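You operate a simulated robot arm through the tools that you are given. There is no shell and no other tool. Be economical: measure what you need, move in short steps, check, and stop when the job is done.

Carry out the task below with a simulated robot arm. There is one attempt and no reset: what you move stays moved.

## Task
Pour most of the small jug into the ice tray and set it in the freezer basket.
Fine: jug back on the wooden stand; shut the lid.

Only the result counts: the job must be done as asked and must still hold three seconds after the hand-in. Knocking over, shifting, dropping, spilling or breaking anything else fails it. Lids that push on must go on centred and level and be pressed home; caps that screw on are set level and turned clockwise until they are tight.

## Robot
A 6-joint arm with a two-finger parallel gripper, fixed in place. Base frame: the origin is at the foot of the arm, x ahead of it, y to its left, z up. Units: mm, degrees, N and s.
With the tool pointing down near the work surface it reaches from about 360 to 820 mm from the base axis. Its first joint turns from -166.0 to 166.0 degrees. Payload 3.91 kg.
The TCP is the grasp point between the finger pads, 30 mm short of the fingertips. In the tool frame z runs along the fingers and y along their closing line. The gripper opens to 110 mm. The fingers are 20 mm wide and 10 mm thick; the gripper's body (48 by 112 mm) begins 55 mm behind the TCP.
Orientation is told as [roll, pitch, yaw] about the base's x, y, z axes, in that order, counted from this pose: with the fingers straight down and closing along the base's y, the tool's x points along the base's -x, its y along +y and its z along -z.

## Interface
- The arm moves only by the tool step_arm. Its argument "commands" is a list of rows, each a list of 7 numbers: the shift along the tool's x, y, z in mm, then the turn, a rotation vector about the tool's x, y, z in degrees, then the opening in per cent of the stroke, from 0 (shut) to 100 (fully open). In form: [[dx, dy, dz, rx, ry, rz, grip], ...]. A call has 1 to 12 rows; each row is the pose to reach, as a shift and turn from the pose commanded when the call began, along the tool's axes at that moment. A row lasts 0.2 s, in which the tool goes at most 50 mm and 8.6 degrees; a call with a longer step from one row to the next is refused whole, and so is a gripper value outside its range. Where a pose cannot be reached the arm comes as near as it can. A force on the tool above 90 N (or 10 N above the force at the start of the call, whichever is more), or a blocked arm, ends the call early, and 0.2 s more pass. The fingers move at their own pace (about 45 mm/s each) and stop on an object; they squeeze with about 42 N. The grip force told is the motor's: it shows also when the fingers shut on nothing. Time passes only in rows, and 0.2 s behind the last, so rows that repeat a pose let the fingers close. The reply holds the time, the measured pose of the TCP, the force on the tool along the base axes, the opening and the grip force, in the units named above and with some noise, and new pictures: "show" is both (left out), scene, wrist or none.
- Cameras (640 x 400 px; columns grow to the right, rows downward): "scene" is fixed at [217, 501.6, 1557]; the picture's right is [0.94, 0.33, 0.00], its down [0.26, -0.73, -0.63] and it looks along [-0.21, 0.60, -0.78] (base axes); focal length 214 px, centre (320, 200). "wrist" rides on the gripper at [-36, 0, -57] in the tool frame; the picture's right is [0.00, -1.00, 0.00], its down [0.97, 0.00, -0.24] and it looks along [0.24, 0.00, 0.97] (tool axes); focal length 218 px, centre (320, 200).
- move_column(by): slides the trunk up (or, below 0, down) by that many mm; the arm rides with it, the base frame stays. It gives what a move gives, with no picture.
- pixel_to_xyz(camera, pixels): for up to 12 pixels [column, row] of the newest picture of that camera ("zoom" is the newest enlarged one), the place [x, y, z] in the base frame of the surface seen there, good to about 2 mm. No time passes.
- enlarge(camera, box): a new picture of the part [left, top, right, bottom] of that camera's present view, enlarged. No time passes.
- hand_in(): hands the job in; it is judged then, once.

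Go step by step. Measure first, check grasps and placings, and put right what went wrong. The budget is 80 turns and 120 pictures, counting those below and the enlarged ones. Unless the task says otherwise, let go and move clear before handing in, and close with one line.

The tools are called after "Emit:" as a command line: name --pt "numbers of a row" for each row, then --argument value for the rest, lists and objects as JSON in quotes. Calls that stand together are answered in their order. step_arm: Moves the arm, as the interface text tells. Its arguments: {"type":"object","properties":{"commands":{"type":"array","items":{"type":"array","items":{"type":"number"}}},"show":{"type":"string","enum":["both","scene","wrist","none"]}},"required":["commands"]} The other tools are called the same way: move_column (by) slides the trunk up or down; pixel_to_xyz (camera, pixels) gives the place of the surface under pixels of a picture; enlarge (camera, box) takes an enlarged picture of a part of a camera's view; hand_in () hands the job in.

At the start:

```text
time: 0.0
ee_pos: [157.1, 315.6, 1463.5]
orientation: [0.0, 0.1, 0.0]
force: [-0.7, -0.1, -0.7]
grip_width: 110.2
gripper_force: 0.1
trunk travel left (down, up): [-550.0, 60.0]
```

scene: 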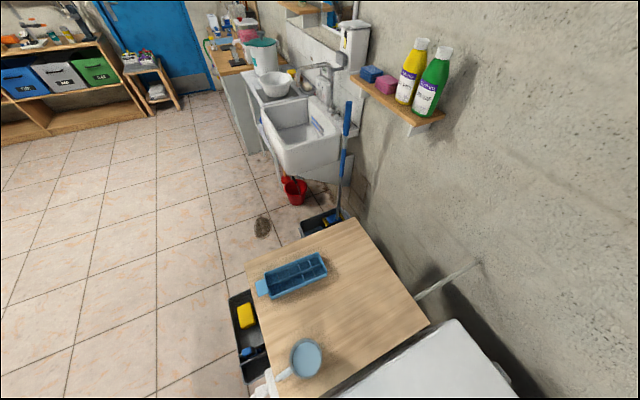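
wrist: 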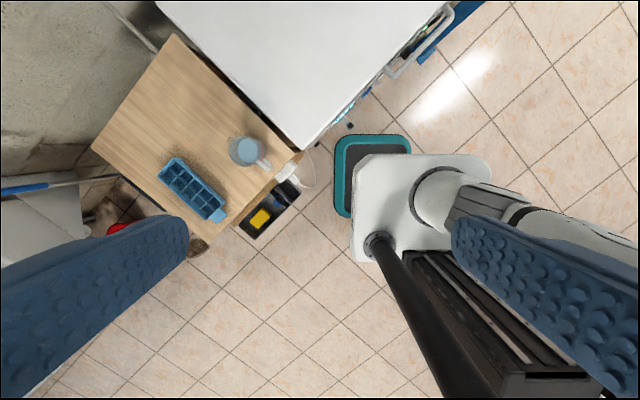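

The pictures show a wooden table with a blue ice tray (scene ~295,275) and a jug (~305,358), and a white chest freezer beside it (wrist ~300,50). I'll enlarge both and measure.

Emit:
enlarge --camera "scene" --box '[220, 200, 540, 400]'

Emit:
enlarge --camera "wrist" --box '[80, 0, 480, 250]'

Emit:
pixel_to_xyz --camera "wrist" --pixels '[[155, 0], [300, 150], [445, 5], [300, 60], [175, 35], [92, 148], [300, 155], [232, 228], [245, 150], [262, 163], [280, 175], [400, 60]]'

Emit:
pixel_to_xyz --camera "scene" --pixels '[[256, 285], [270, 290], [295, 272], [325, 260], [306, 358], [284, 376], [306, 340], [322, 358], [455, 320], [400, 380], [345, 220], [428, 322]]'

```text
2.00 times, centred on (380, 300) of scene
```

zoom: 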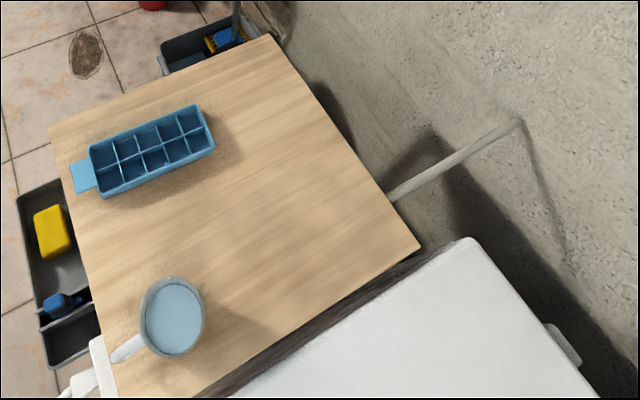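

```text
1.60 times, centred on (280, 125) of wrist
```

zoom: 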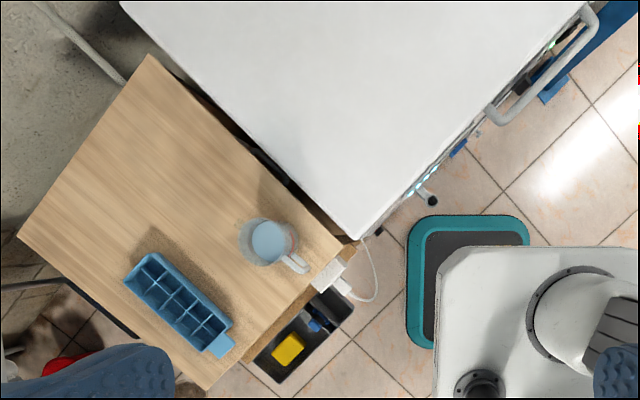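

```text
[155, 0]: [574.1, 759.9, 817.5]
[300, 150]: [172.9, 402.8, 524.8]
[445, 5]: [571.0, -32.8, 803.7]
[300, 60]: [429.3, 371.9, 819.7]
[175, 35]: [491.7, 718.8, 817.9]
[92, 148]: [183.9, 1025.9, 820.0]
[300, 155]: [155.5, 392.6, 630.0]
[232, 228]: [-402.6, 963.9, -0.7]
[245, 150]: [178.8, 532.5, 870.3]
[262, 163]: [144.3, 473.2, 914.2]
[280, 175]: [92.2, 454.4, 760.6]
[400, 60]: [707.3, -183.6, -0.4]
```

```text
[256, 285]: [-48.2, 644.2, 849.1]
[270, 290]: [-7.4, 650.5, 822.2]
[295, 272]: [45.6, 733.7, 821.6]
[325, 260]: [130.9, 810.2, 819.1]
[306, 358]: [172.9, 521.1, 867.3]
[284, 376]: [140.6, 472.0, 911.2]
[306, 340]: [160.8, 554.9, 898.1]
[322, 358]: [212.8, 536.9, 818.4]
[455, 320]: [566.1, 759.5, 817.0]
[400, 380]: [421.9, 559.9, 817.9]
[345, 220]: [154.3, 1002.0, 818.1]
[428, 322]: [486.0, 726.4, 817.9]
```

The freezer top at z≈818 is a closed lid with a bar handle near wrist (445,20). I'll move the arm out over the freezer to see it all.

Emit:
step_arm --pt "-45 -20 0 0 0 0 100" --pt "-90 -40 0 0 0 0 100" --pt "-135 -60 0 0 0 0 100" --pt "-180 -80 0 0 0 0 100" --pt "-225 -100 0 0 0 0 100" --pt "-270 -120 0 0 0 0 100" --pt "-310 -140 0 0 0 0 100" --pt "-350 -160 0 0 0 0 100" --show "wrist"

```text
time: 1.8
ee_pos: [508.7, 156.0, 1462.4]
orientation: [0.0, 0.1, 0.0]
force: [0.0, -0.5, -0.3]
grip_width: 110.0
gripper_force: 0.0
trunk travel left (down, up): [-550.0, 60.0]
```

wrist: 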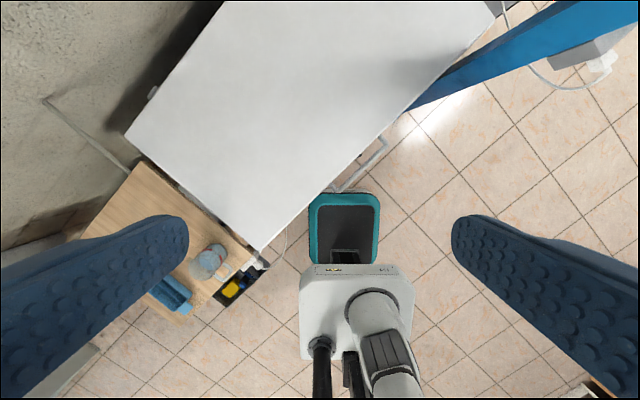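

Emit:
enlarge --camera "wrist" --box '[260, 80, 460, 205]'

Emit:
pixel_to_xyz --camera "wrist" --pixels '[[260, 245], [130, 137], [225, 5], [470, 40], [420, 85], [345, 165], [384, 140], [370, 163], [345, 188], [152, 92], [300, 120], [410, 85]]'

```text
3.20 times, centred on (360, 142) of wrist
```

zoom: 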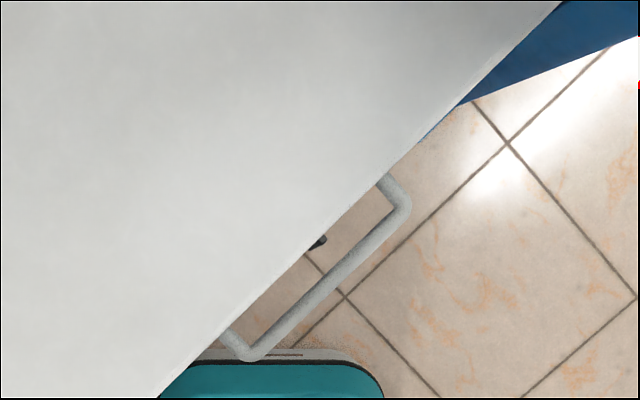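

```text
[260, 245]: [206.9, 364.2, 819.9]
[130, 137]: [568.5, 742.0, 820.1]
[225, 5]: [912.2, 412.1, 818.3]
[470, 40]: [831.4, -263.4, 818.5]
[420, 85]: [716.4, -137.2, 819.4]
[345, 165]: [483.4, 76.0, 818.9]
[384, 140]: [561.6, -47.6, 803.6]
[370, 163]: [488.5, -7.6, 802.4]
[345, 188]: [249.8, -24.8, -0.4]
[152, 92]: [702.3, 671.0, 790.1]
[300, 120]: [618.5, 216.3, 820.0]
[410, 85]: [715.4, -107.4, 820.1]
```

The lid is a rectangle at z≈819: front-left corner (207,364), back-left (568,742), hinges at the wall side near (702,671); the bar handle sticks out at the front around wrist (362,167). I'll measure the bar.

Emit:
pixel_to_xyz --camera "zoom" --pixels '[[245, 352], [285, 320], [325, 282], [365, 245], [400, 205], [395, 185], [228, 338], [320, 241], [318, 288], [332, 276]]'

Emit:
move_column --by -300

```text
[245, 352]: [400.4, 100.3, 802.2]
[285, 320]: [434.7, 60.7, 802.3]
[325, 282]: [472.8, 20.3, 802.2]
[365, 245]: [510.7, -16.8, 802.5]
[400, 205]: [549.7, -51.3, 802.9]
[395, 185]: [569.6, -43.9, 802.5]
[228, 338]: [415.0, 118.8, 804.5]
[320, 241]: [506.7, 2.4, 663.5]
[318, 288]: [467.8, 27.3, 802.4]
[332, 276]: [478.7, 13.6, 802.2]
```

```text
time: 4.8
ee_pos: [506.0, 156.3, 1163.8]
orientation: [0.0, 0.0, 0.0]
force: [0.6, -0.1, -0.3]
grip_width: 110.0
gripper_force: 0.1
trunk travel left (down, up): [-250.0, 360.0]
```

The bar runs from (400,100) to (550,-51), top z≈802, about 54 mm in front of the lid edge. I'll go in front of it, yawing 45° first, then tilting towards the freezer.

Emit:
step_arm --pt "18 -35 20 0 0 7.5 100" --pt "36 -70 40 0 0 15 100" --pt "54 -105 60 0 0 22.5 100" --pt "72 -140 80 0 0 30 100" --pt "90 -175 100 0 0 37.5 100" --pt "104 -205 120 0 0 45 100" --show "none"

Emit:
step_arm --pt "0 0 10 -8 0 0 100" --pt "0 0 20 -16 0 0 100" --pt "0 0 40 -24 0 0 100" --pt "0 0 60 -32 0 0 100" --pt "0 0 80 -40 0 0 80" --pt "0 0 100 -48 0 0 70" --pt "0 0 120 -56 0 0 60" --pt "0 0 120 -64 0 0 60" --pt "0 0 120 -70 0 0 60" --show "both"

```text
time: 6.2
ee_pos: [402.5, -47.9, 1041.6]
orientation: [0.1, 0.0, -45.0]
force: [-0.1, 0.2, 0.1]
grip_width: 109.9
gripper_force: 0.0
trunk travel left (down, up): [-250.0, 360.0]
```

```text
time: 8.2
ee_pos: [399.6, -49.7, 923.2]
orientation: [70.1, 0.1, -44.9]
force: [-0.2, 0.4, 0.4]
grip_width: 66.0
gripper_force: 0.1
trunk travel left (down, up): [-250.0, 360.0]
```

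scene: 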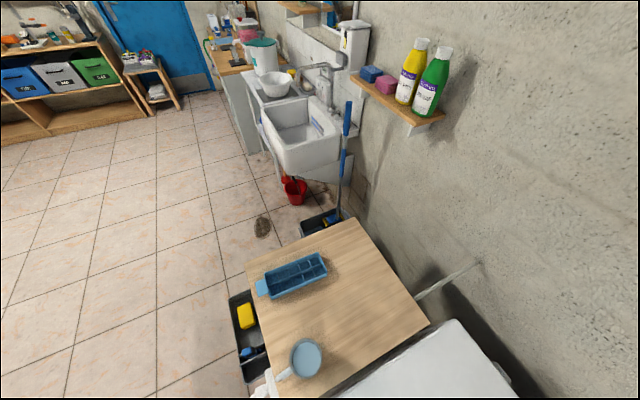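
wrist: 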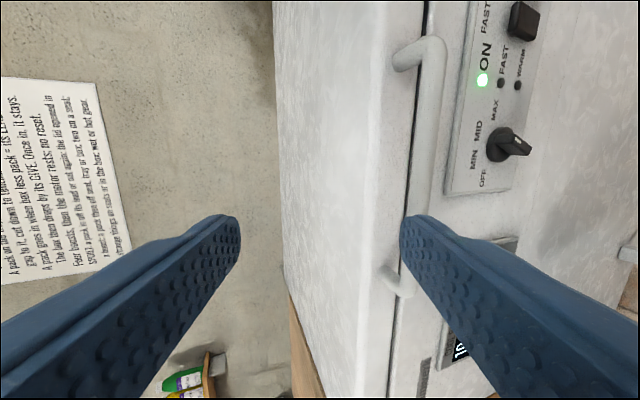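

There is a notice on the wall (wrist ~50,170) and controls on the freezer front. I'll read them before going on.

Emit:
enlarge --camera "wrist" --box '[0, 70, 130, 300]'

Emit:
enlarge --camera "wrist" --box '[370, 0, 640, 400]'

Emit:
pixel_to_xyz --camera "wrist" --pixels '[[435, 60], [430, 130], [428, 200], [400, 280], [420, 120], [441, 120], [440, 250], [455, 330], [50, 170], [520, 20], [510, 145]]'

```text
1.74 times, centred on (65, 185) of wrist
```

zoom: 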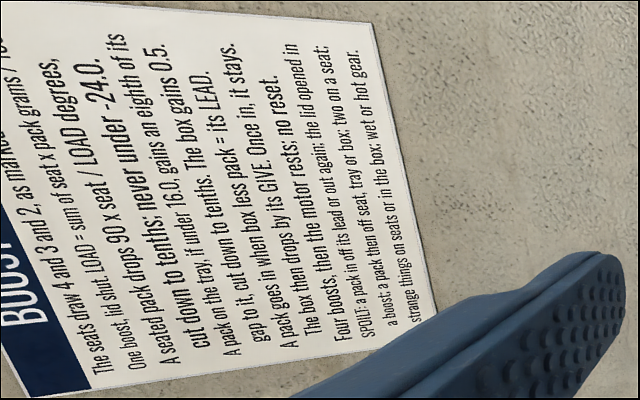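

```text
1.00 times, centred on (505, 200) of wrist
```

zoom: 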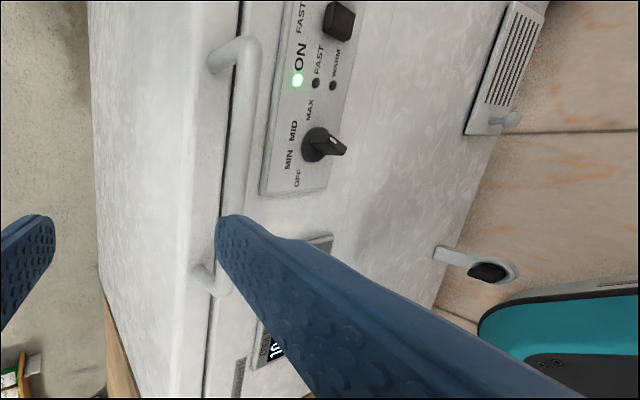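

```text
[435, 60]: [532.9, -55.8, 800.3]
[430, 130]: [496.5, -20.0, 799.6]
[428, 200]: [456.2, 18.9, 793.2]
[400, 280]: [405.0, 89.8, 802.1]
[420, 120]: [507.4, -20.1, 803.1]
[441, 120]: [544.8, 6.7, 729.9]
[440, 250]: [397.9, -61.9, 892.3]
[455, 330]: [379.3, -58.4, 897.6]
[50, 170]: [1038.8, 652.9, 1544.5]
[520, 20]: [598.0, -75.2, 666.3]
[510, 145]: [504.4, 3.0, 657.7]
```

The notice concerns boosts of cold packs, nothing my task needs. I'll move the gripper forward around the bar (centre about (471,20,796)) and check.

Emit:
step_arm --pt "0 -30 0 0 0 0 45" --pt "0 -60 0 0 0 0 45" --pt "0 -85 0 0 0 0 45" --pt "0 -85 40 0 0 0 45" --pt "0 -85 80 0 0 0 45" --pt "0 -85 105 0 0 0 45" --show "wrist"

```text
time: 9.6
ee_pos: [450.3, -1.3, 808.3]
orientation: [70.0, 0.0, -44.9]
force: [0.3, 0.2, -0.1]
grip_width: 49.7
gripper_force: 0.1
out of reach, approached as far as the arm can: row 3, 4, 5
trunk travel left (down, up): [-250.0, 360.0]
```

wrist: 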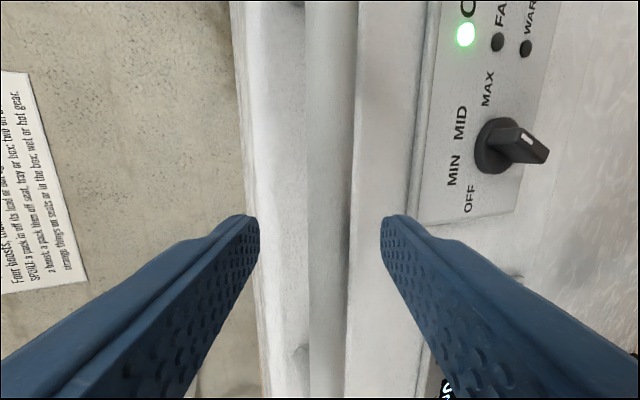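

The bar lies between the fingers (col ~327). Forward 32 mm and close.

Emit:
step_arm --pt "0 0 16 0 0 0 45" --pt "0 0 32 0 0 0 45" --pt "0 0 32 0 0 0 20" --pt "0 0 32 0 0 0 5" --pt "0 0 32 0 0 0 0" --pt "0 0 32 0 0 0 0" --pt "0 0 32 0 0 0 0" --show "wrist"

```text
time: 11.2
ee_pos: [470.5, 20.8, 797.7]
orientation: [70.0, 0.1, -44.9]
force: [-2.3, -1.1, -2.2]
grip_width: 17.9
gripper_force: 45.0
trunk travel left (down, up): [-250.0, 360.0]
```

wrist: 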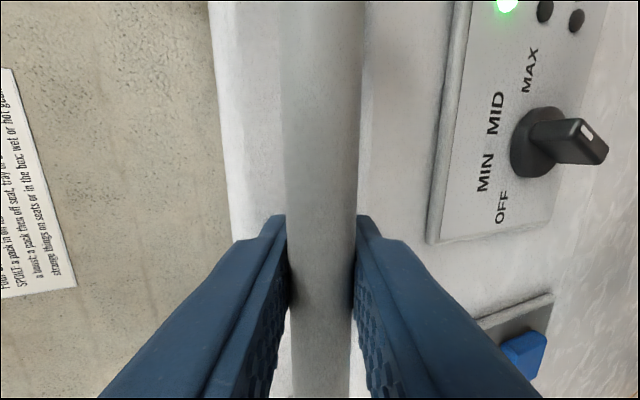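

Handle gripped (17.9 mm, 45 N). I'll lift along the hinge arc (radius ≈582) about 10°.

Emit:
step_arm --pt "0 9.7 -3.4 1 0 0 0" --pt "0 19.2 -6.6 2 0 0 0" --pt "0 38.6 -12.6 4 0 0 0" --pt "0 58.2 -17.8 6 0 0 0" --pt "0 78.1 -22.3 8 0 0 0" --pt "0 98 -26.3 10 0 0 0" --show "both"

```text
time: 12.6
ee_pos: [479.1, 30.9, 898.7]
orientation: [59.9, 0.1, -44.8]
force: [3.2, 13.9, -3.3]
grip_width: 18.1
gripper_force: 45.0
trunk travel left (down, up): [-250.0, 360.0]
```

scene: 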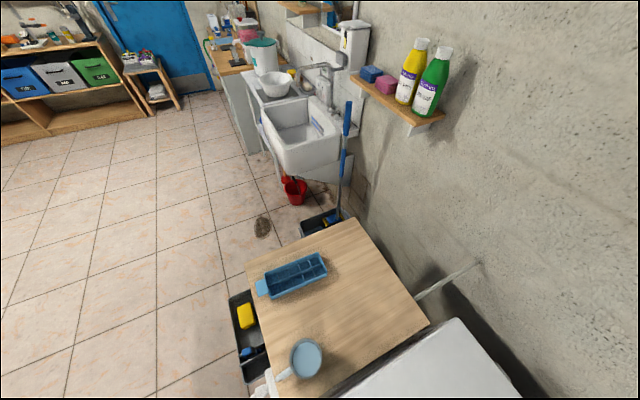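
wrist: 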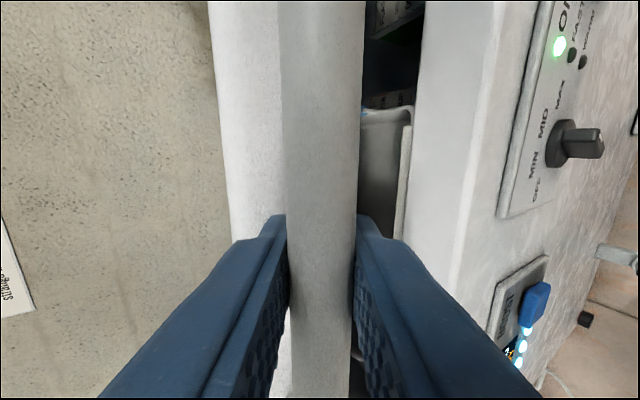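

The lid lifts with almost no vertical load; a small sideways pull suggests the hinge is a bit lower than assumed. I'll continue on the corrected arc to ~34°.

Emit:
step_arm --pt "0 20.5 -3.5 2 0 0 0" --pt "0 41 -7.7 4 0 0 0" --pt "0 61 -12 6 0 0 0" --pt "0 80.8 -16.2 8 0 0 0" --pt "0 101 -19.2 10 0 0 0" --pt "0 121 -21.8 12 0 0 0" --pt "0 141.3 -23.5 14 0 0 0" --pt "0 161.5 -24.7 16 0 0 0" --pt "0 182 -25 18 0 0 0" --pt "0 202.1 -24.7 20 0 0 0" --pt "0 222.5 -23.6 22 0 0 0" --pt "0 242.7 -21.9 24 0 0 0" --show "wrist"

```text
time: 15.2
ee_pos: [551.7, 100.9, 1119.6]
orientation: [36.0, -0.1, -44.9]
force: [-1.0, 0.0, 4.3]
grip_width: 17.8
gripper_force: 44.6
trunk travel left (down, up): [-250.0, 360.0]
```

wrist: 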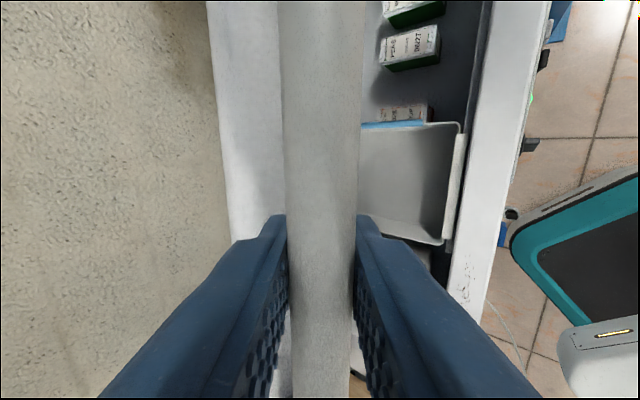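

It moves freely (force ≈4 N); inside I see a grey basket (wrist ~410,180). Continue to ~62°.

Emit:
step_arm --pt "0 19.5 -5.8 2 0 0 0" --pt "0 39 -11.2 4 0 0 0" --pt "0 58.9 -15.6 6 0 0 0" --pt "0 78.8 -19.6 8 0 0 0" --pt "0 98.9 -22.6 10 0 0 0" --pt "0 119 -25.3 12 0 0 0" --pt "0 139.2 -27 14 0 0 0" --pt "0 159.5 -28.1 16 0 0 0" --pt "0 179.9 -28.4 18 0 0 0" --pt "0 200.2 -28.1 20 0 0 0" --pt "0 240.7 -25.3 24 0 0 0" --pt "0 280.9 -19.6 28 0 0 0" --show "wrist"

```text
time: 17.6
ee_pos: [599.0, 164.5, 1203.2]
orientation: [16.0, -1.3, -46.8]
force: [7.5, -40.3, 27.8]
grip_width: 17.8
gripper_force: 44.6
out of reach, approached as far as the arm can: row 7, 8, 9, 10, 11
trunk travel left (down, up): [-250.0, 360.0]
stopped in row 11: the force on the tool passed its limit (the readings are from after the stop); the commanded pose is now the measured one
```

wrist: 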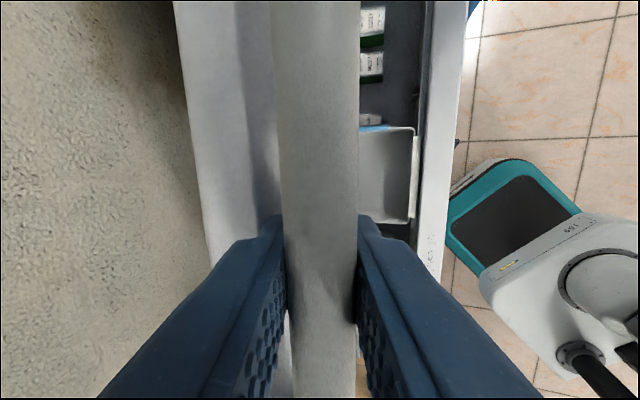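

The arm hit its reach with the column this low (lid ≈46°). I'll loosen the fingers a little to see whether the lid holds by itself.

Emit:
step_arm --pt "0 0 0 0 0 0 25" --pt "0 0 0 0 0 0 25" --pt "0 0 0 0 0 0 25" --pt "0 0 0 0 0 0 25" --show "wrist"

```text
time: 18.6
ee_pos: [598.0, 164.0, 1203.4]
orientation: [15.9, -1.1, -46.6]
force: [0.6, -47.6, 36.8]
grip_width: 18.5
gripper_force: 0.0
trunk travel left (down, up): [-250.0, 360.0]
```

wrist: 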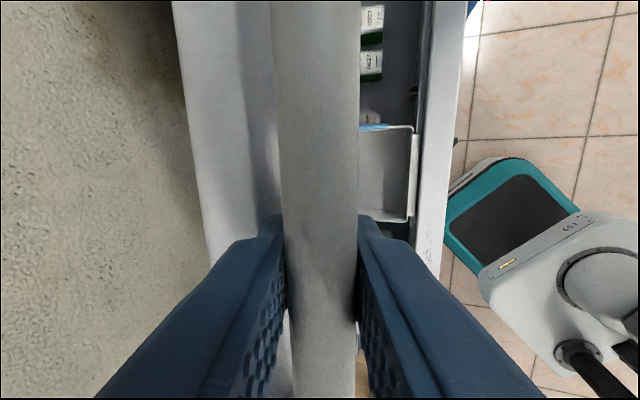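

The fingers are still jammed by a mostly radial load (bar pushing the tool outward). I'll ease the tool outward a few mm to release it.

Emit:
step_arm --pt "-2 -1.5 -3 0 0 0 30" --pt "-4 -3 -6 0 0 0 30" --pt "-4 -3 -6 0 0 0 30" --show "wrist"

```text
time: 19.4
ee_pos: [597.1, 163.5, 1205.3]
orientation: [15.8, -0.8, -46.2]
force: [-1.2, -27.9, 24.3]
grip_width: 25.9
gripper_force: 0.0
trunk travel left (down, up): [-250.0, 360.0]
```

wrist: 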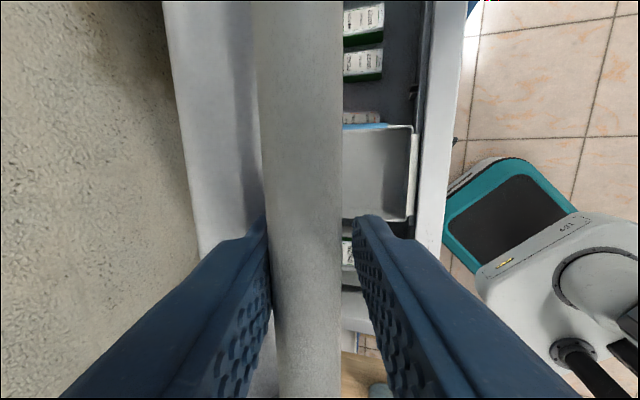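

The bar now only touches the +n finger (col 265). I'll shift to centre and open further.

Emit:
step_arm --pt "-2 3 -3 0 0 0 40" --pt "-2 5 -6 0 0 0 50" --pt "-2 5 -6 0 0 0 50" --pt "-2 5 -6 0 0 0 50" --show "wrist"

```text
time: 20.4
ee_pos: [594.7, 162.1, 1208.5]
orientation: [15.9, -1.0, -46.2]
force: [-4.3, -32.2, 29.5]
grip_width: 46.7
gripper_force: 0.0
out of reach, approached as far as the arm can: row 1, 2, 3, 4
trunk travel left (down, up): [-250.0, 360.0]
```

wrist: 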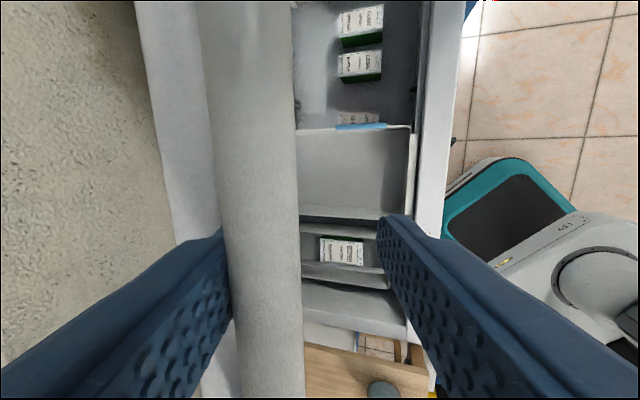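

The bar follows the left finger and the arm is stretched upward because the column is low. Raising the column 60 mm slides the open fingers up off the bar.

Emit:
move_column --by 60

Emit:
step_arm --pt "0 0 0 0 0 0 50" --show "wrist"

```text
time: 21.4
ee_pos: [598.0, 169.5, 1265.3]
orientation: [15.6, -0.9, -46.2]
force: [0.9, 1.0, 2.6]
grip_width: 55.7
gripper_force: 1.1
trunk travel left (down, up): [-310.0, 300.0]
```

```text
time: 21.8
ee_pos: [597.8, 169.1, 1264.9]
orientation: [15.4, -1.1, -46.1]
force: [0.7, 1.5, 1.1]
grip_width: 56.0
gripper_force: 1.6
trunk travel left (down, up): [-310.0, 300.0]
```

wrist: 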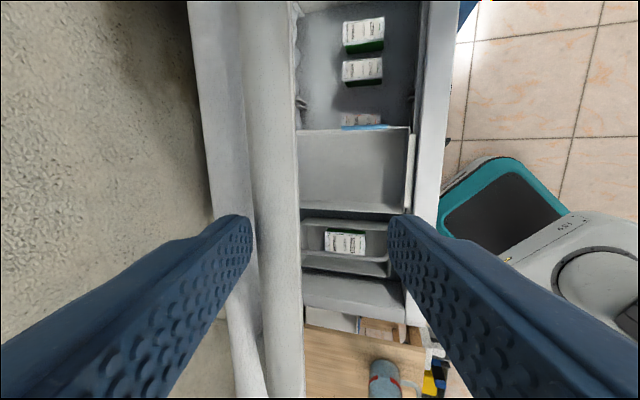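

The lid stays put on its own and the tool is free. Let me see the inside and measure the basket and the lid.

Emit:
enlarge --camera "wrist" --box '[180, 0, 460, 400]'

Emit:
pixel_to_xyz --camera "wrist" --pixels '[[272, 150], [205, 100], [360, 170], [306, 200], [409, 135], [404, 210], [345, 243], [345, 225], [350, 265], [365, 100], [350, 290], [335, 320]]'

```text
1.00 times, centred on (320, 200) of wrist
```

zoom: 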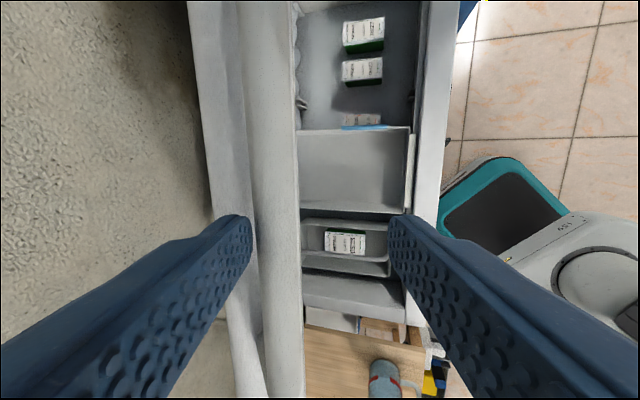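

```text
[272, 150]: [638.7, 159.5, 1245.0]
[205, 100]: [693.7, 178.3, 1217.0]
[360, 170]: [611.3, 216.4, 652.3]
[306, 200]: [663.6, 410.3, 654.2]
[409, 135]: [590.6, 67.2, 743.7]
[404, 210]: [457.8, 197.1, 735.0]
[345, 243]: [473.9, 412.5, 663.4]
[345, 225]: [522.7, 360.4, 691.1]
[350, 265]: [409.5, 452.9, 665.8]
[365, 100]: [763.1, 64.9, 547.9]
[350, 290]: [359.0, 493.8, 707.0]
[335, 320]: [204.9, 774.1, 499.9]
```

The lid now rests at about 50°, bar at (639,160,1245). I'll rise clear of the bar, back off and look into the freezer from the front.

Emit:
move_column --by 100

Emit:
step_arm --pt "15 -34 5 0 0 0 50" --pt "37 -68 15 -3 0 0 50" --pt "56 -102 26 -6 0 0 50" --pt "75 -136 37 -9 0 0 50" --pt "94 -170 48 -12 0 0 50" --pt "113 -204 59 -15 0 0 50" --pt "132 -238 70 -20 0 0 50" --pt "150 -271 81 -25 0 0 50" --show "both"

```text
time: 23.1
ee_pos: [598.2, 168.0, 1363.8]
orientation: [15.4, -1.0, -46.3]
force: [0.3, 0.1, -0.4]
grip_width: 54.9
gripper_force: 0.1
trunk travel left (down, up): [-410.0, 200.0]
```

```text
time: 24.9
ee_pos: [344.9, 115.9, 1180.4]
orientation: [35.0, 3.1, -45.4]
force: [-0.5, 0.3, -0.3]
grip_width: 55.0
gripper_force: 0.1
trunk travel left (down, up): [-410.0, 200.0]
```

scene: 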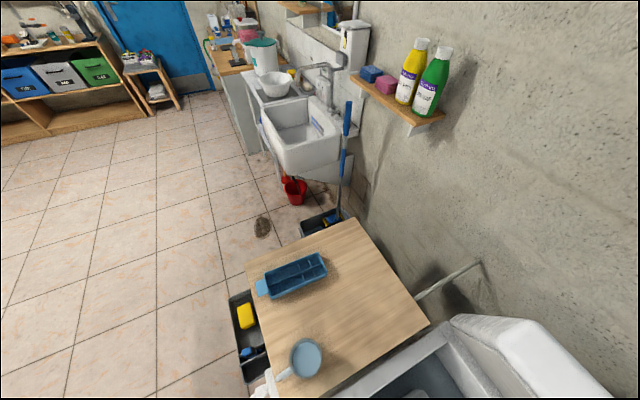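
wrist: 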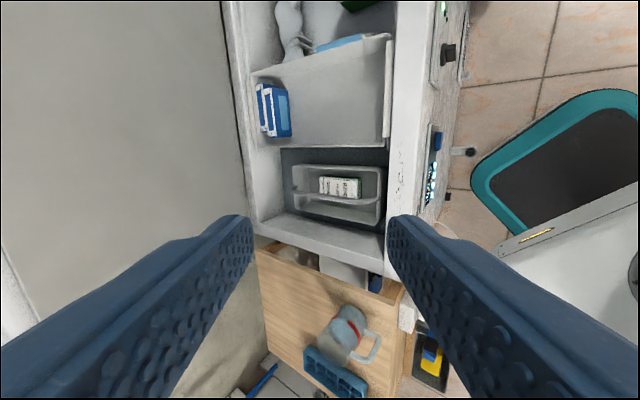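

Emit:
enlarge --camera "wrist" --box '[220, 0, 420, 260]'

Emit:
pixel_to_xyz --camera "wrist" --pixels '[[253, 75], [391, 38], [385, 138], [385, 149], [262, 140], [330, 110], [330, 70], [375, 130], [275, 80], [278, 132], [300, 165], [378, 175]]'

Emit:
pixel_to_xyz --camera "wrist" --pixels '[[293, 210], [340, 187], [378, 215], [300, 205], [340, 205], [330, 155], [300, 245], [400, 100], [340, 130], [352, 42], [382, 40], [300, 60]]'

```text
1.54 times, centred on (320, 130) of wrist
```

zoom: 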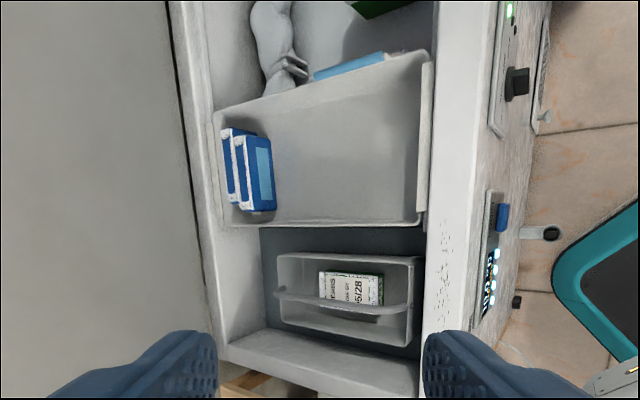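

```text
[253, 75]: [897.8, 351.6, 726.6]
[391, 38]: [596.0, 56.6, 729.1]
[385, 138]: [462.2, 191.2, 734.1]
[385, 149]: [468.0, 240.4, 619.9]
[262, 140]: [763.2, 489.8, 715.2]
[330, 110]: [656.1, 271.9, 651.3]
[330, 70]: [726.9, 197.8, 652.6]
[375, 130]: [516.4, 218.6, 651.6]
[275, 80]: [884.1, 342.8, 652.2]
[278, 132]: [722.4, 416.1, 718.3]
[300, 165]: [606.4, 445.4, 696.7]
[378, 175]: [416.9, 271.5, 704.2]
```

```text
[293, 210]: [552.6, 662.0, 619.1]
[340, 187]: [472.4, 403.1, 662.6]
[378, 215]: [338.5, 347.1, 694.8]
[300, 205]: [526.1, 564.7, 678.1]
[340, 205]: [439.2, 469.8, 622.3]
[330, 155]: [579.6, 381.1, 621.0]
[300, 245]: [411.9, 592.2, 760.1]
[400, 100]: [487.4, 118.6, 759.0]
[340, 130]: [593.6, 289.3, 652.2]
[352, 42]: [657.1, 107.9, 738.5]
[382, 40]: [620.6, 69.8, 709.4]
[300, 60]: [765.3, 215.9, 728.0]
```

The large hanging basket (rim z≈730, floor z≈652, along the freezer's depth, d≈193–380) has two blue boxes at the back and free floor in front. The lid rests at ~50°; I'll push it further open from inside for clearance, with fingers shut.

Emit:
step_arm --pt "0 -14 25 -7 0 0 0" --pt "0 -28 49 -14 0 0 0" --pt "0 -42 74 -21 0 0 0" --pt "0 -56 98 -28 0 0 0" --pt "0 -69 123 -35 0 0 0" --pt "0 -34 148 -35 0 0 0" --pt "0 2 172 -35 0 0 0" --pt "0 38 197 -35 0 0 0" --pt "0 73 222 -35 0 0 0" --pt "0 109 247 -35 0 0 0" --pt "0 144 272 -35 0 0 0" --show "wrist"

```text
time: 25.3
ee_pos: [353.2, 117.3, 1139.9]
orientation: [39.5, 4.8, -45.5]
force: [0.2, -0.4, 1.1]
grip_width: 18.3
gripper_force: 0.1
trunk travel left (down, up): [-410.0, 200.0]
stopped in row 2: the arm was blocked; the commanded pose is now the measured one
```

wrist: 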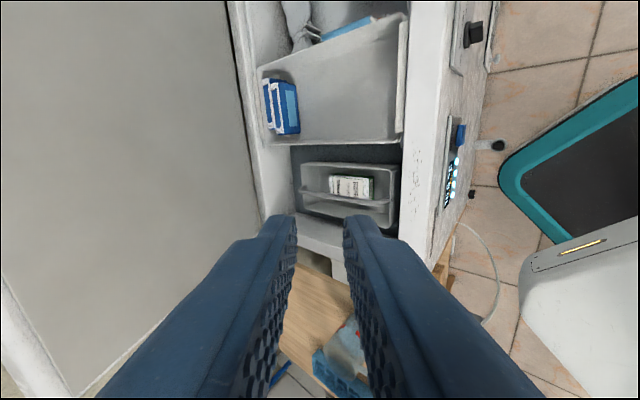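

The arm blocked itself so close to the base. I'll go forward first under the lid edge, then tilt.

Emit:
step_arm --pt "0 14 41 0 0 0 0" --pt "0 28 82 0 0 0 0" --pt "0 42 123 0 0 0 0" --pt "0 56 163 0 0 0 0" --pt "0 74 182 -8 0 0 0" --pt "0 92 201 -16 0 0 0" --pt "0 111 221 -24 0 0 0" --pt "0 111 221 -30 0 0 0" --show "wrist"

```text
time: 27.1
ee_pos: [507.8, 282.7, 1042.7]
orientation: [69.7, 4.9, -45.5]
force: [0.3, 0.1, 0.7]
grip_width: 0.1
gripper_force: 37.6
trunk travel left (down, up): [-410.0, 200.0]
```

wrist: 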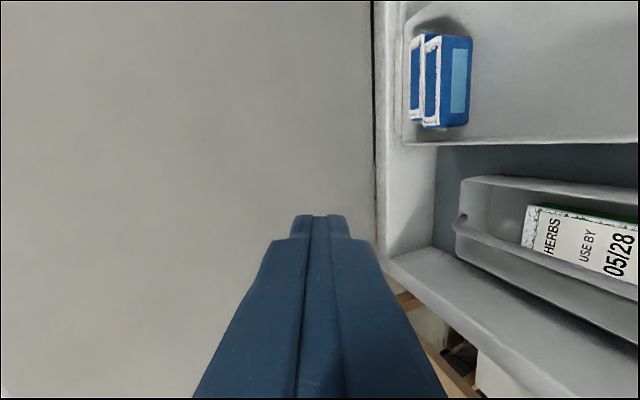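

Fingers are under the lid. Now push in and up to swing the lid to ~65–70°.

Emit:
step_arm --pt "0 28 15 0 0 0 0" --pt "0 56 31 0 0 0 0" --pt "0 84 47 0 0 0 0" --pt "0 112 62 0 0 0 0" --pt "0 140 77 0 0 0 0" --pt "0 168 93 0 0 0 0" --pt "0 198 109 0 0 0 0" --show "scene"

```text
time: 28.7
ee_pos: [627.2, 383.5, 1177.7]
orientation: [68.3, 4.6, -45.2]
force: [-46.9, -42.0, -1.3]
grip_width: 0.0
gripper_force: 37.4
trunk travel left (down, up): [-410.0, 200.0]
stopped in row 7: the force on the tool passed its limit (the readings are from after the stop); the commanded pose is now the measured one
```

scene: 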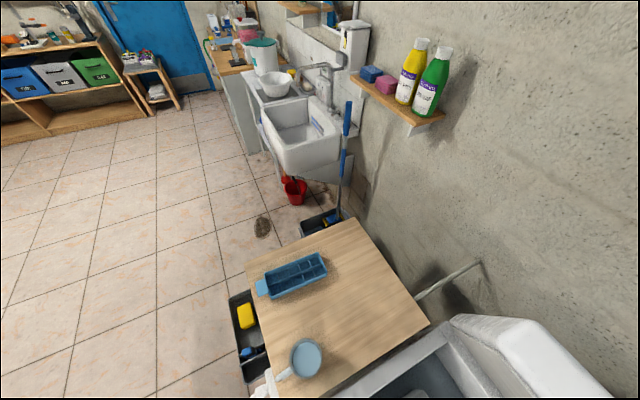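

The lid hit its stop, so it is fully open. I'll back the tool out the way it came.

Emit:
step_arm --pt "0 -37 -18 0 0 0 0" --pt "0 -74 -37 0 0 0 0" --pt "0 -111 -55 0 0 0 0" --pt "0 -148 -74 0 0 0 0" --pt "0 -185 -92 0 0 0 0" --pt "0 -184 -122 7.6 0 0 0" --pt "0 -183 -152 15.2 0 0 0" --pt "0 -182 -183 22.8 0 0 0" --pt "0 -181 -214 30.4 0 0 0" --pt "0 -181 -244 38 0 0 0" --show "none"

```text
time: 30.9
ee_pos: [419.5, 186.4, 1096.9]
orientation: [30.0, 4.8, -45.5]
force: [-0.6, 0.0, -0.1]
grip_width: 0.2
gripper_force: 37.8
trunk travel left (down, up): [-410.0, 200.0]
```

Now I'll move along the front edge towards the jug, getting back to a vertical tool, and look.

Emit:
step_arm --pt "42 -2 -1 5 0 0 50" --pt "84 -4 -2 10 0 0 100" --pt "126 -6 -4 15 0 0 100" --pt "168 -8 -5 20 0 0 100" --pt "210 -11 -6 25 0 0 100" --pt "252 -13 -8 30 0 0 100" --pt "292 -15 -9 30 0 0 100" --show "wrist"

```text
time: 32.5
ee_pos: [203.7, 380.7, 1121.8]
orientation: [-0.1, 4.7, -45.5]
force: [-0.4, -0.3, -0.5]
grip_width: 109.9
gripper_force: 0.0
trunk travel left (down, up): [-410.0, 200.0]
```

wrist: 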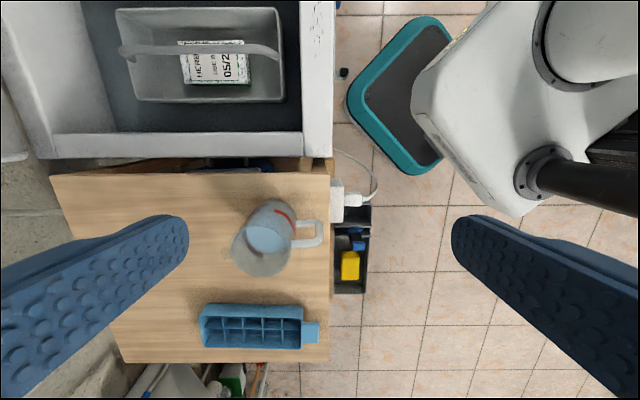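

Emit:
enlarge --camera "wrist" --box '[180, 170, 360, 370]'

Emit:
pixel_to_xyz --camera "wrist" --pixels '[[270, 240], [265, 203], [238, 235], [260, 275], [292, 232], [318, 232], [308, 245], [302, 310], [201, 316], [205, 347], [302, 347], [318, 335]]'

Emit:
pixel_to_xyz --camera "wrist" --pixels '[[220, 335], [240, 335], [260, 335], [285, 335], [250, 320], [250, 310], [321, 243], [310, 225], [320, 225], [327, 180], [327, 355], [254, 328]]'

```text
2.00 times, centred on (270, 270) of wrist
```

zoom: 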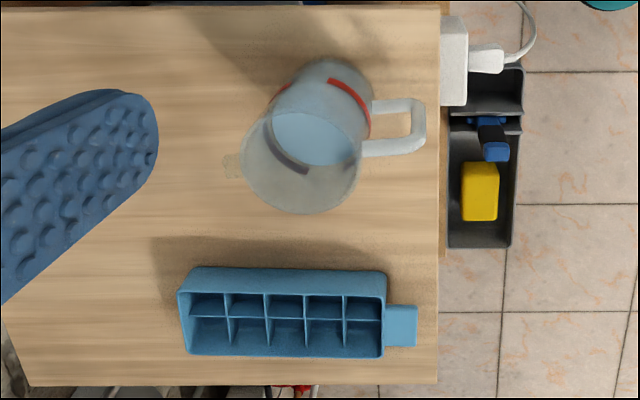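

```text
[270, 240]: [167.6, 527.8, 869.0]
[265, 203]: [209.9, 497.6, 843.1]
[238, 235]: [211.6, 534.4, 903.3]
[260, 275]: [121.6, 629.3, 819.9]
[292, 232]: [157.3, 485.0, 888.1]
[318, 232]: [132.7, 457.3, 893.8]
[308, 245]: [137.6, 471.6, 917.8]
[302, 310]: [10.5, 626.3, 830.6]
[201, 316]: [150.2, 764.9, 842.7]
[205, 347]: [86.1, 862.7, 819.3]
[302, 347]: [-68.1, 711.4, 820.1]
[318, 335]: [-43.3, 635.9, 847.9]
```

```text
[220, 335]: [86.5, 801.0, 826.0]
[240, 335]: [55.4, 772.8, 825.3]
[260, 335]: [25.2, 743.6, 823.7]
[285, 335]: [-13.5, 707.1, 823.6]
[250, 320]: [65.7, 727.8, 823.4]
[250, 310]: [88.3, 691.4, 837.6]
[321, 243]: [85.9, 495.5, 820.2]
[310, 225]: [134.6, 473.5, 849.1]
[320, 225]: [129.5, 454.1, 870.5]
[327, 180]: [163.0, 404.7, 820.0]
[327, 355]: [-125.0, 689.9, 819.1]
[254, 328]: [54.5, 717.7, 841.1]
```

The jug (centre ≈(168,525), transparent, water surface z≈869) has its handle towards the robot at (132,457); the tray's long axis lies along 43°. I'll level the tool, go above the jug with the fingers set to close across the handle direction, and look closely.

Emit:
step_arm --pt "30 20 10 0 -4.7 0 100" --show "none"

Emit:
step_arm --pt "12 7 0 0 0 8.3 100" --pt "24 13 0 0 0 16.6 100" --pt "36 20 0 0 0 25 100" --pt "48 27 0 0 0 33 100" --pt "60 33 0 0 0 41 100" --pt "72 40 10 0 0 49 100" --pt "84 46 20 0 0 57 100" --pt "96 53 40 0 0 65 100" --pt "96 53 50 0 0 73.5 100" --show "wrist"

```text
time: 32.9
ee_pos: [195.7, 416.6, 1113.1]
orientation: [0.0, 0.0, -45.4]
force: [0.5, -0.9, 0.4]
grip_width: 109.9
gripper_force: 0.0
trunk travel left (down, up): [-410.0, 200.0]
```

```text
time: 34.9
ee_pos: [253.4, 489.1, 1063.5]
orientation: [-3.0, 0.5, -106.4]
force: [0.1, 1.1, -0.1]
grip_width: 110.0
gripper_force: 0.1
out of reach, approached as far as the arm can: row 7, 8, 9
trunk travel left (down, up): [-410.0, 200.0]
```

wrist: 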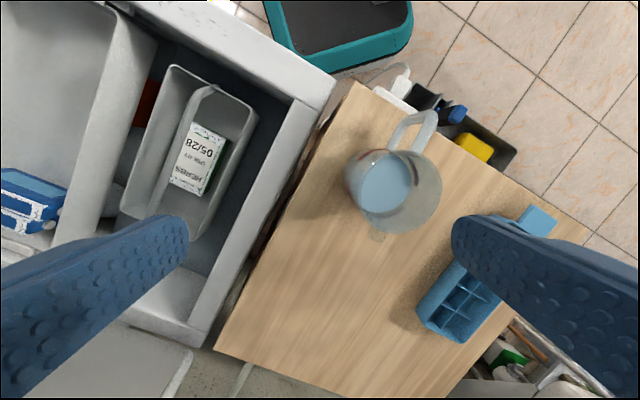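

The wrist's last joint hits its limit near yaw −106°. I'll use yaw −85° instead (handle still well off the fingers); first measure the jug from this picture.

Emit:
enlarge --camera "wrist" --box '[320, 90, 480, 250]'

Emit:
pixel_to_xyz --camera "wrist" --pixels '[[441, 190], [400, 231], [395, 152], [424, 118], [393, 130], [346, 180], [360, 205], [386, 183], [425, 222], [436, 170], [412, 232], [362, 160]]'

```text
2.50 times, centred on (400, 170) of wrist
```

zoom: 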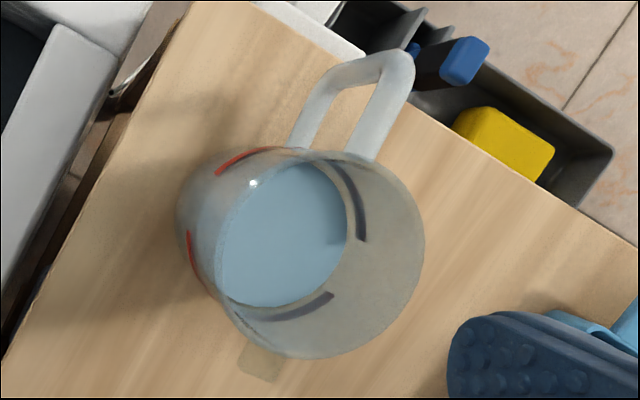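

```text
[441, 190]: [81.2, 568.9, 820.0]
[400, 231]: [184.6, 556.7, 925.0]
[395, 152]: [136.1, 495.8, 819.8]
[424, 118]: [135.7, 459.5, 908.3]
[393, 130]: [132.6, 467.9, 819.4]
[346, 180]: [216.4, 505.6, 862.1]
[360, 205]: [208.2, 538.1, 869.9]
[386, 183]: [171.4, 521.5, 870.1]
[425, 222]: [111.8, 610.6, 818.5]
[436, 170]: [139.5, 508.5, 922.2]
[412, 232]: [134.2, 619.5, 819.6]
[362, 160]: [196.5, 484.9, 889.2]
```

Fitting the points: jug centre ≈(175,519), radius ≈39.5, rim z≈924, handle azimuth 235°, and a spout opposite. To pour over the spout I'll unwind the wrist to yaw +230°, done in several turns.

Emit:
step_arm --pt "1 -10 0 0 0 -8.4 100" --pt "2 -20 0 0 0 -16.8 100" --pt "3 -30 0 0 0 -25.2 100" --pt "4 -40 0 0 0 -33.6 100" --pt "5 -50 0 0 0 -42 100" --pt "6 -60 0 0 0 -50.4 100" --pt "7 -70 0 0 0 -58.8 100" --pt "7 -83 0 0 0 -67.2 100" --pt "7 -83 0 0 0 -75.6 100" --pt "7 -83 0 0 0 -84 100" --pt "7 -83 0 0 0 -92.4 100" --pt "7 -83 0 0 0 -100.8 100" --show "none"

Emit:
step_arm --pt "0 0 0 0 0 -8.4 100" --pt "0 0 0 0 0 -16.8 100" --pt "0 0 0 0 0 -25.2 100" --pt "0 0 0 0 0 -33.6 100" --pt "0 0 0 0 0 -42 100" --pt "0 0 0 0 0 -50.4 100" --pt "0 0 0 0 0 -58.8 100" --pt "0 0 0 0 0 -67.2 100" --pt "0 0 0 0 0 -75.6 100" --pt "0 0 0 0 0 -84 100" --pt "0 0 0 0 0 -92.4 100" --pt "0 0 0 0 0 -100.8 100" --show "none"

Emit:
step_arm --pt "0 0 0 0 0 -8.4 100" --pt "0 0 0 0 0 -16.8 100" --pt "0 0 0 0 0 -25.2 100" --pt "0 0 0 0 0 -33.6 100" --pt "0 0 0 0 0 -42 100" --pt "0 0 0 0 0 -50.4 100" --pt "0 0 0 0 0 -58.8 100" --pt "0 0 0 0 0 -67.2 100" --pt "0 0 0 0 0 -75.6 100" --pt "0 0 0 0 0 -84 100" --pt "0 0 0 0 0 -92.4 100" --pt "0 0 0 0 0 -100.8 100" --show "wrist"

```text
time: 37.5
ee_pos: [174.6, 519.1, 1064.5]
orientation: [1.1, 2.7, -5.4]
force: [0.0, 0.3, 0.4]
grip_width: 110.2
gripper_force: 0.1
trunk travel left (down, up): [-410.0, 200.0]
```

```text
time: 40.1
ee_pos: [174.3, 520.6, 1064.4]
orientation: [2.6, -1.6, 95.4]
force: [-0.6, 0.3, 0.5]
grip_width: 110.1
gripper_force: 0.0
trunk travel left (down, up): [-410.0, 200.0]
```

```text
time: 42.7
ee_pos: [175.1, 520.7, 1064.5]
orientation: [-2.0, -2.3, -163.7]
force: [0.1, 0.1, 0.2]
grip_width: 110.1
gripper_force: 0.0
trunk travel left (down, up): [-410.0, 200.0]
```

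wrist: 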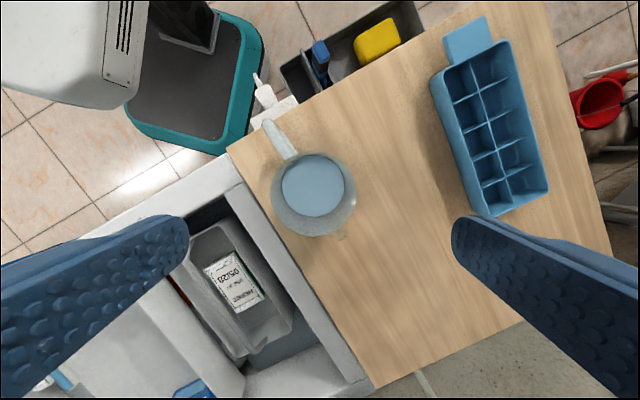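

The tray is well visible here (corners ≈(432,80),(508,42),(549,190),(482,216)). I'll measure it, level the tool and finish the yaw.

Emit:
pixel_to_xyz --camera "wrist" --pixels '[[434, 80], [505, 42], [546, 188], [483, 213], [490, 121], [482, 95], [507, 180], [498, 150], [470, 40], [478, 72], [520, 163], [512, 115]]'

Emit:
enlarge --camera "wrist" --box '[420, 10, 580, 220]'

Emit:
step_arm --pt "0 0 5 -2 2.3 0 100" --pt "0 0 10 -2 2.3 0 100" --show "none"

Emit:
step_arm --pt "0 0 5 0 0 -8.4 100" --pt "0 0 10 0 0 -16.8 100" --pt "0 0 20 0 0 -25.2 100" --pt "0 0 30 0 0 -33 100" --show "wrist"

```text
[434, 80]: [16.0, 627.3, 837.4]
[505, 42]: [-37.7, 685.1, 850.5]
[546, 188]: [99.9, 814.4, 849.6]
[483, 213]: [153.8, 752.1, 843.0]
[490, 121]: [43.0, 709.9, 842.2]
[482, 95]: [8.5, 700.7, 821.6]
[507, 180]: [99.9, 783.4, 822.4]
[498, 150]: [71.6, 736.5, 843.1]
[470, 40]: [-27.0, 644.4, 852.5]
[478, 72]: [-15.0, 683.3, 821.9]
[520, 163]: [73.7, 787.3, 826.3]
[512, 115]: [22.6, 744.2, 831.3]
```

```text
1.90 times, centred on (500, 115) of wrist
```

zoom: 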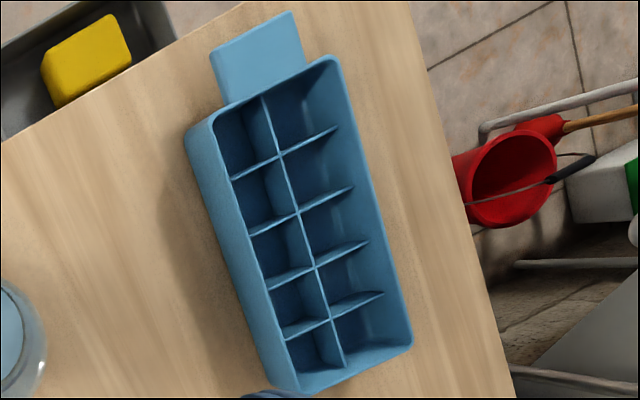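

```text
time: 43.3
ee_pos: [174.2, 519.7, 1053.3]
orientation: [0.0, 0.0, -163.9]
force: [0.2, 0.5, 0.5]
grip_width: 110.0
gripper_force: 0.0
trunk travel left (down, up): [-410.0, 200.0]
```

```text
time: 44.3
ee_pos: [174.2, 519.4, 1023.0]
orientation: [0.0, 0.1, -130.9]
force: [0.5, -0.1, 0.2]
grip_width: 110.1
gripper_force: 0.1
trunk travel left (down, up): [-410.0, 200.0]
```

wrist: 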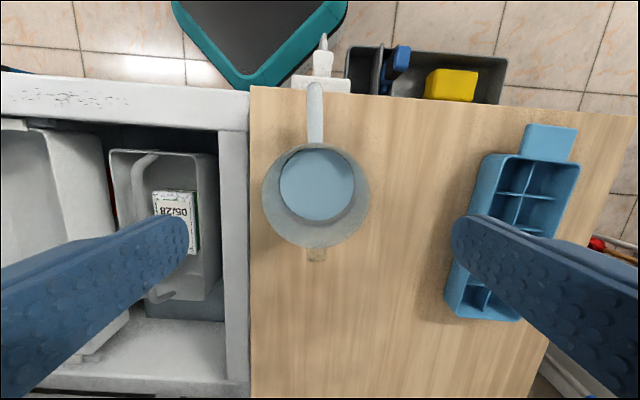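

The handle now points straight up in the picture and the spout (316,255) straight down; jug is centred between the fingers. Tray: rim z≈850, ribs z≈842, centre ≈(58,719). I'll go down to z≈884 and grip the jug body.

Emit:
step_arm --pt "0 0 40 0 0 0 100" --pt "0 0 80 0 0 0 100" --pt "0 0 110 0 0 0 100" --pt "0 0 139 0 0 0 100" --pt "0 0 139 0 0 0 100" --show "wrist"

```text
time: 45.5
ee_pos: [173.9, 519.3, 883.9]
orientation: [0.1, 0.0, -130.9]
force: [0.4, 0.0, -0.1]
grip_width: 109.9
gripper_force: 0.1
trunk travel left (down, up): [-410.0, 200.0]
```

wrist: 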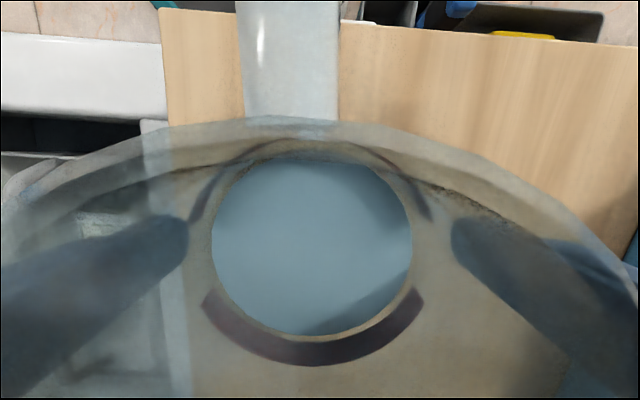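

The water circle is ~8 px (≈2.5 mm) left of centre; I'll correct that and close gently.

Emit:
step_arm --pt "0 2.5 0 0 0 0 95" --pt "0 2.5 0 0 0 0 85" --pt "0 2.5 0 0 0 0 78" --pt "0 2.5 0 0 0 0 72" --pt "0 2.5 0 0 0 0 66" --pt "0 2.5 0 0 0 0 60" --pt "0 2.5 0 0 0 0 50" --pt "0 2.5 0 0 0 0 50" --show "wrist"

```text
time: 47.3
ee_pos: [176.2, 516.5, 884.1]
orientation: [0.1, 0.1, -131.0]
force: [-0.3, -0.6, 0.6]
grip_width: 75.4
gripper_force: 42.4
trunk travel left (down, up): [-410.0, 200.0]
```

wrist: 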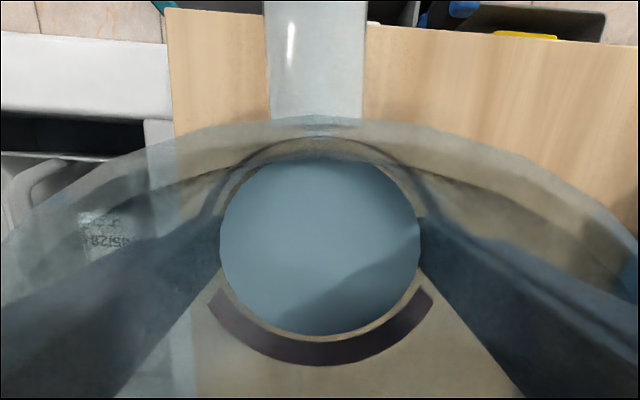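

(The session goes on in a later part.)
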